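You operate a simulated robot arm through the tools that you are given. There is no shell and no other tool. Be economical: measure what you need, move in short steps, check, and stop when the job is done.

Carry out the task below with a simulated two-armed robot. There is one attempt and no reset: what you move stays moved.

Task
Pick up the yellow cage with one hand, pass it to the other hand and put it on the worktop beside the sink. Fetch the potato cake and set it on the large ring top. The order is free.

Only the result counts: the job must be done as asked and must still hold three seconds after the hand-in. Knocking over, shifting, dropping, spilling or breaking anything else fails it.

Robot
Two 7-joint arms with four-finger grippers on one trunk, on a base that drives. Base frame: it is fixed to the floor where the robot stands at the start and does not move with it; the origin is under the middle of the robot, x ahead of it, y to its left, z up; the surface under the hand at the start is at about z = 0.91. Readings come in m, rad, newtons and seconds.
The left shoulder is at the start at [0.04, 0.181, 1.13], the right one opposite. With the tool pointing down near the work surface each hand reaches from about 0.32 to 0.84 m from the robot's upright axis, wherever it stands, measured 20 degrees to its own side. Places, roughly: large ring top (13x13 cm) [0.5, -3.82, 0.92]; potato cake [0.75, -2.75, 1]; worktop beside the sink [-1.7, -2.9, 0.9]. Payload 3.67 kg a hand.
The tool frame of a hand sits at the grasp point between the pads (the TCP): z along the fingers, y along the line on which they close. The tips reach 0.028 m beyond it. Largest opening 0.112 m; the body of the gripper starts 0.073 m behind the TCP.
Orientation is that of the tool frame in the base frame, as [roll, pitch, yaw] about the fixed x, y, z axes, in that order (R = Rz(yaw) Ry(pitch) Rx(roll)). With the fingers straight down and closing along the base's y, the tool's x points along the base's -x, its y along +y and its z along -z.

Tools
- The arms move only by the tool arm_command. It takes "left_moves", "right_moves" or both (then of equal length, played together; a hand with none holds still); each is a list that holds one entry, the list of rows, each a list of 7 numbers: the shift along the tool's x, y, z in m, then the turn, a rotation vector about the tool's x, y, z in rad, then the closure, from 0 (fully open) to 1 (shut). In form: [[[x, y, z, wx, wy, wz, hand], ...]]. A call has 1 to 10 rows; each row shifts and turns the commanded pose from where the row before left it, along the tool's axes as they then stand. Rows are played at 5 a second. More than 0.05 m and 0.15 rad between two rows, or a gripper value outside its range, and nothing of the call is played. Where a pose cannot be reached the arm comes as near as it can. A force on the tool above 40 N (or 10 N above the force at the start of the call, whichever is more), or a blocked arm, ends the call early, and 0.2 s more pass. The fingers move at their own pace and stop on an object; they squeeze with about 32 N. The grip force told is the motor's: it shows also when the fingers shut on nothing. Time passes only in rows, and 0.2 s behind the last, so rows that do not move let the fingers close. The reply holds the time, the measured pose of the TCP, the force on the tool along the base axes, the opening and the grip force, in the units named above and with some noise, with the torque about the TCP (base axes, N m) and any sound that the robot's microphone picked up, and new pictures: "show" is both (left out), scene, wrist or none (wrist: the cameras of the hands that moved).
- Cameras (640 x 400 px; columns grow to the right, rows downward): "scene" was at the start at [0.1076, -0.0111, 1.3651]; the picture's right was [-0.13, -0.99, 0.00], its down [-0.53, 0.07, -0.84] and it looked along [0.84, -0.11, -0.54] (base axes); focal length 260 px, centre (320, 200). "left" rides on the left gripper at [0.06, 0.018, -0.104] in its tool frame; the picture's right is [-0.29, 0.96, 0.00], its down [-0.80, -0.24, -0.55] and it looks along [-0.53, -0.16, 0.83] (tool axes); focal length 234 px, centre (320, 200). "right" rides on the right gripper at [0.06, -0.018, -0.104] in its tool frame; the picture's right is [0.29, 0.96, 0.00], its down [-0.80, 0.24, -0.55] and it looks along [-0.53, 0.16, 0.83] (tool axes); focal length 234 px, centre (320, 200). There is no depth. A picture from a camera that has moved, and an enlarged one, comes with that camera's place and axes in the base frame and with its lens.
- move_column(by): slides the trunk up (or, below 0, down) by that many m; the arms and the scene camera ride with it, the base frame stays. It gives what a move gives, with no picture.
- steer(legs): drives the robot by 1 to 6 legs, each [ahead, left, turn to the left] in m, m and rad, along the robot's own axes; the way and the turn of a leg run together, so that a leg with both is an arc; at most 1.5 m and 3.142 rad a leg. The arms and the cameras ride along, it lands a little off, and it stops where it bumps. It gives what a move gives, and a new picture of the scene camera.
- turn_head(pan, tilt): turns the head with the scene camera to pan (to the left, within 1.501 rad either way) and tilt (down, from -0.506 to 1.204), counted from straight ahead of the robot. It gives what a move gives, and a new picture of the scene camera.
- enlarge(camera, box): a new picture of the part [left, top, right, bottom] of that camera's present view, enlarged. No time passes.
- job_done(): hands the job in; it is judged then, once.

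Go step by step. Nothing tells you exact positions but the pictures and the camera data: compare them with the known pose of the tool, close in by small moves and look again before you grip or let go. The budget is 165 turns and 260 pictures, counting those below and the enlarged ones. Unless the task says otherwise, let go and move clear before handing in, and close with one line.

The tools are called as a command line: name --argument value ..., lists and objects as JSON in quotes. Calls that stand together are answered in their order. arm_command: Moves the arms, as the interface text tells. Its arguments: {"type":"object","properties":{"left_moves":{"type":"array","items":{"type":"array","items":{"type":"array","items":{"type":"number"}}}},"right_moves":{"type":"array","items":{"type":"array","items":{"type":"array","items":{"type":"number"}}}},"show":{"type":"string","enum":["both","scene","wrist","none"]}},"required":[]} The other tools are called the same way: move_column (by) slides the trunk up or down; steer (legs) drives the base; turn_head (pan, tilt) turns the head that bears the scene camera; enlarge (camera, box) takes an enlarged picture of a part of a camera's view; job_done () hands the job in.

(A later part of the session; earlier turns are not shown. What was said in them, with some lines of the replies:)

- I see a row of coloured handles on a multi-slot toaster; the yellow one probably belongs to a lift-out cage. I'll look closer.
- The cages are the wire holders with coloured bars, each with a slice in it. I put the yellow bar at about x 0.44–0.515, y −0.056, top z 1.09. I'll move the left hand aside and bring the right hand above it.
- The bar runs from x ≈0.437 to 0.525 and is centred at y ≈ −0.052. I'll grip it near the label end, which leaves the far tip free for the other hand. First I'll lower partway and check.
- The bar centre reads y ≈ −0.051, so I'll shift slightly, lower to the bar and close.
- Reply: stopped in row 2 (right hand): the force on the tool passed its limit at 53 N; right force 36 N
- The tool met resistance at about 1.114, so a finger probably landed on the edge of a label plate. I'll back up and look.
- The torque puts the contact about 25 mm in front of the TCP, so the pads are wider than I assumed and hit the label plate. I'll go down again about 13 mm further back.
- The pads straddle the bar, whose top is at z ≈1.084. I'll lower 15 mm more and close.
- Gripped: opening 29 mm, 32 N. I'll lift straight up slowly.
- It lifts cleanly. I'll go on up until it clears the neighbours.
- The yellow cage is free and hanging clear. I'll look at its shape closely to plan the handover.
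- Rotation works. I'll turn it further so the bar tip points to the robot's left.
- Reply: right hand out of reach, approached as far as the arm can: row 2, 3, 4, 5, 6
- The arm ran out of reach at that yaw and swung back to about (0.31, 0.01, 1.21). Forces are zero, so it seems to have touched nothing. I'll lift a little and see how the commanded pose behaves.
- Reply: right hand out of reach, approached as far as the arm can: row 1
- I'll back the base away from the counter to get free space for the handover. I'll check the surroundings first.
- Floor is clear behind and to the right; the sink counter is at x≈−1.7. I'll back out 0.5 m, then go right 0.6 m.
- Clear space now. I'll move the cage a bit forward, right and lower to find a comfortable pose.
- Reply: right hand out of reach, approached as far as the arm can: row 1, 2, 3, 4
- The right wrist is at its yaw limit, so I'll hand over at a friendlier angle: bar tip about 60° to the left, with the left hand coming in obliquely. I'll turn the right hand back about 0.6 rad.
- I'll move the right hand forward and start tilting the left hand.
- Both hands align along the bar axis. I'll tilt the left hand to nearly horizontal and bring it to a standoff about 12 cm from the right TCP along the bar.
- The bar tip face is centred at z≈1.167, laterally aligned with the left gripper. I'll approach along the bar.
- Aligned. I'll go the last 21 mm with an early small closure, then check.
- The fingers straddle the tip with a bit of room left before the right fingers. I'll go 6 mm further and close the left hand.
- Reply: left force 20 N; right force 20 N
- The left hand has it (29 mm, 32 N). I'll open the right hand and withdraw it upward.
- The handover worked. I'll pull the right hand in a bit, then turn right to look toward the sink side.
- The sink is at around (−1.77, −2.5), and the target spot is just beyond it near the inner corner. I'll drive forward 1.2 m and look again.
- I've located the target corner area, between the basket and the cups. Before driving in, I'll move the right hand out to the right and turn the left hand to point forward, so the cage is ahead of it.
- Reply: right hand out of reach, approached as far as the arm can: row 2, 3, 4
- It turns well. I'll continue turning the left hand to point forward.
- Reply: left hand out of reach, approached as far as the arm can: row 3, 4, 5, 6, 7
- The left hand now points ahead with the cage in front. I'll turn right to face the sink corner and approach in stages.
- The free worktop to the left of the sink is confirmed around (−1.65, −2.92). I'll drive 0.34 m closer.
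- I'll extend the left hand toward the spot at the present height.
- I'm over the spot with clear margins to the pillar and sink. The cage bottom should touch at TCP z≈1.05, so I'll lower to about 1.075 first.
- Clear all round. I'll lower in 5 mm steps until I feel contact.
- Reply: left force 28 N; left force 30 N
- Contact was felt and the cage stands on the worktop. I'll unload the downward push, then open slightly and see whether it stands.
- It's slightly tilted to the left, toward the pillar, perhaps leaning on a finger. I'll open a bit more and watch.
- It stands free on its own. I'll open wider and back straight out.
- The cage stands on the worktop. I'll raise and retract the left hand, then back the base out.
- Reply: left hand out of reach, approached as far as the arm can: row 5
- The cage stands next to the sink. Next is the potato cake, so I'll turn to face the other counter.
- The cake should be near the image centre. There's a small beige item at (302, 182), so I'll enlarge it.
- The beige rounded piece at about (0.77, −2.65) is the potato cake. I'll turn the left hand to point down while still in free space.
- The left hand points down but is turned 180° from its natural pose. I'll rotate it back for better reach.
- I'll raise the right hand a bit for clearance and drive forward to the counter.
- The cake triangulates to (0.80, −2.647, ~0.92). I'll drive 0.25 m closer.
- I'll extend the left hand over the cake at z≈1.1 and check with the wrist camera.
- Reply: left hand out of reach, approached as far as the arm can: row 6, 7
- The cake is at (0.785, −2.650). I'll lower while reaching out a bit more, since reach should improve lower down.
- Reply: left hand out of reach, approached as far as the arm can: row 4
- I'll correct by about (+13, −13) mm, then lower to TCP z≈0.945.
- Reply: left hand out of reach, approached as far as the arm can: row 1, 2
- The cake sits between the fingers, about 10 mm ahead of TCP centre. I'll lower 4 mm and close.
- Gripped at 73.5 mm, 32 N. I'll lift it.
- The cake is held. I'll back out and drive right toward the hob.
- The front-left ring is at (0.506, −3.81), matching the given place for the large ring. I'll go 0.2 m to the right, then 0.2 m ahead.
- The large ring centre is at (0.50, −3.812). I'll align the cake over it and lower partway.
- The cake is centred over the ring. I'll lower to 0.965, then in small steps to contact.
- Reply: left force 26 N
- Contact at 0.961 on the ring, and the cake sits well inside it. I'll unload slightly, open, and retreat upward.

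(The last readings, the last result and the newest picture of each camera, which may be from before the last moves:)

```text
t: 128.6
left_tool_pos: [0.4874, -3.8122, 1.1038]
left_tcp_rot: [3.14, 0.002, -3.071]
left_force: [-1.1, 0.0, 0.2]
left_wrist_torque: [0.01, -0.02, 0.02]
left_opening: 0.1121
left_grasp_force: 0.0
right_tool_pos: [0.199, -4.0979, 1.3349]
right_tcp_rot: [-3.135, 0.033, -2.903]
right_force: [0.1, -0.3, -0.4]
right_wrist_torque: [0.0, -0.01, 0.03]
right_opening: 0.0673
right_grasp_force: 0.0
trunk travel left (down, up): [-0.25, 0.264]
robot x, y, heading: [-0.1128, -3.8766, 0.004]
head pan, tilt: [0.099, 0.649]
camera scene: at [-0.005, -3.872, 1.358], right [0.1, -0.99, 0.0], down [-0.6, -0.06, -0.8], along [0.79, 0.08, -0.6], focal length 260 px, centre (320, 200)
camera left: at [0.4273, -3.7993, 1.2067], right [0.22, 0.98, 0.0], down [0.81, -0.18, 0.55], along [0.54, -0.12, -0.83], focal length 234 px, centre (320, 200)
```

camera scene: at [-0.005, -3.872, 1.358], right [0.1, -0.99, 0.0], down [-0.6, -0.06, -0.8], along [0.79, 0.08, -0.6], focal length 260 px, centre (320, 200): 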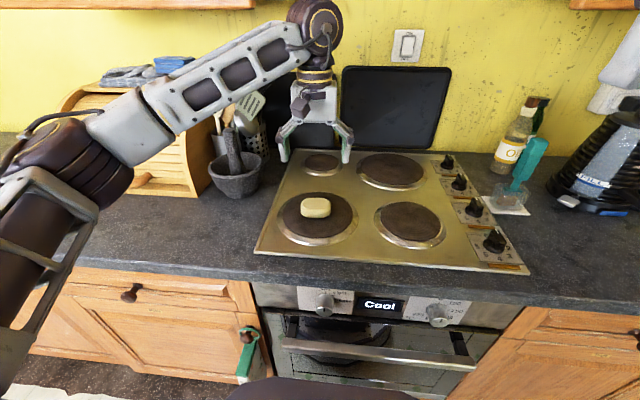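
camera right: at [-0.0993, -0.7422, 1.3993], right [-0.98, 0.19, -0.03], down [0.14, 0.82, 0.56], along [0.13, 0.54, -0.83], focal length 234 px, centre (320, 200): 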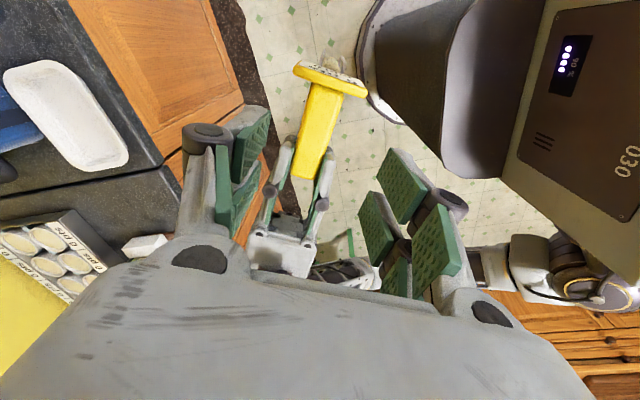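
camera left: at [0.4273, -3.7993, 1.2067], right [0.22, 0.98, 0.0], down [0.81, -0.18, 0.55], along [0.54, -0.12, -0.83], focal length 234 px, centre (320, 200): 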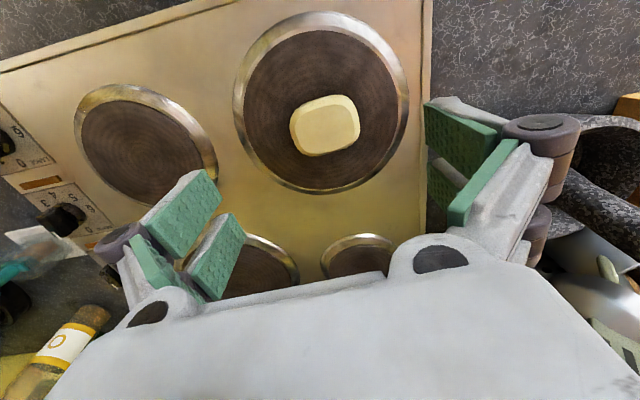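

The potato cake rests on the large ring and the cage stands on the worktop beside the sink. Both hands are clear, so I'm handing in.

job_done

```text
The job is handed in.
```

The job is handed in, but no verdict came back. I passed the yellow cage from the right hand to the left and stood it on the worktop beside the sink. The potato cake is on the large front-left ring, slightly towards the back of it.
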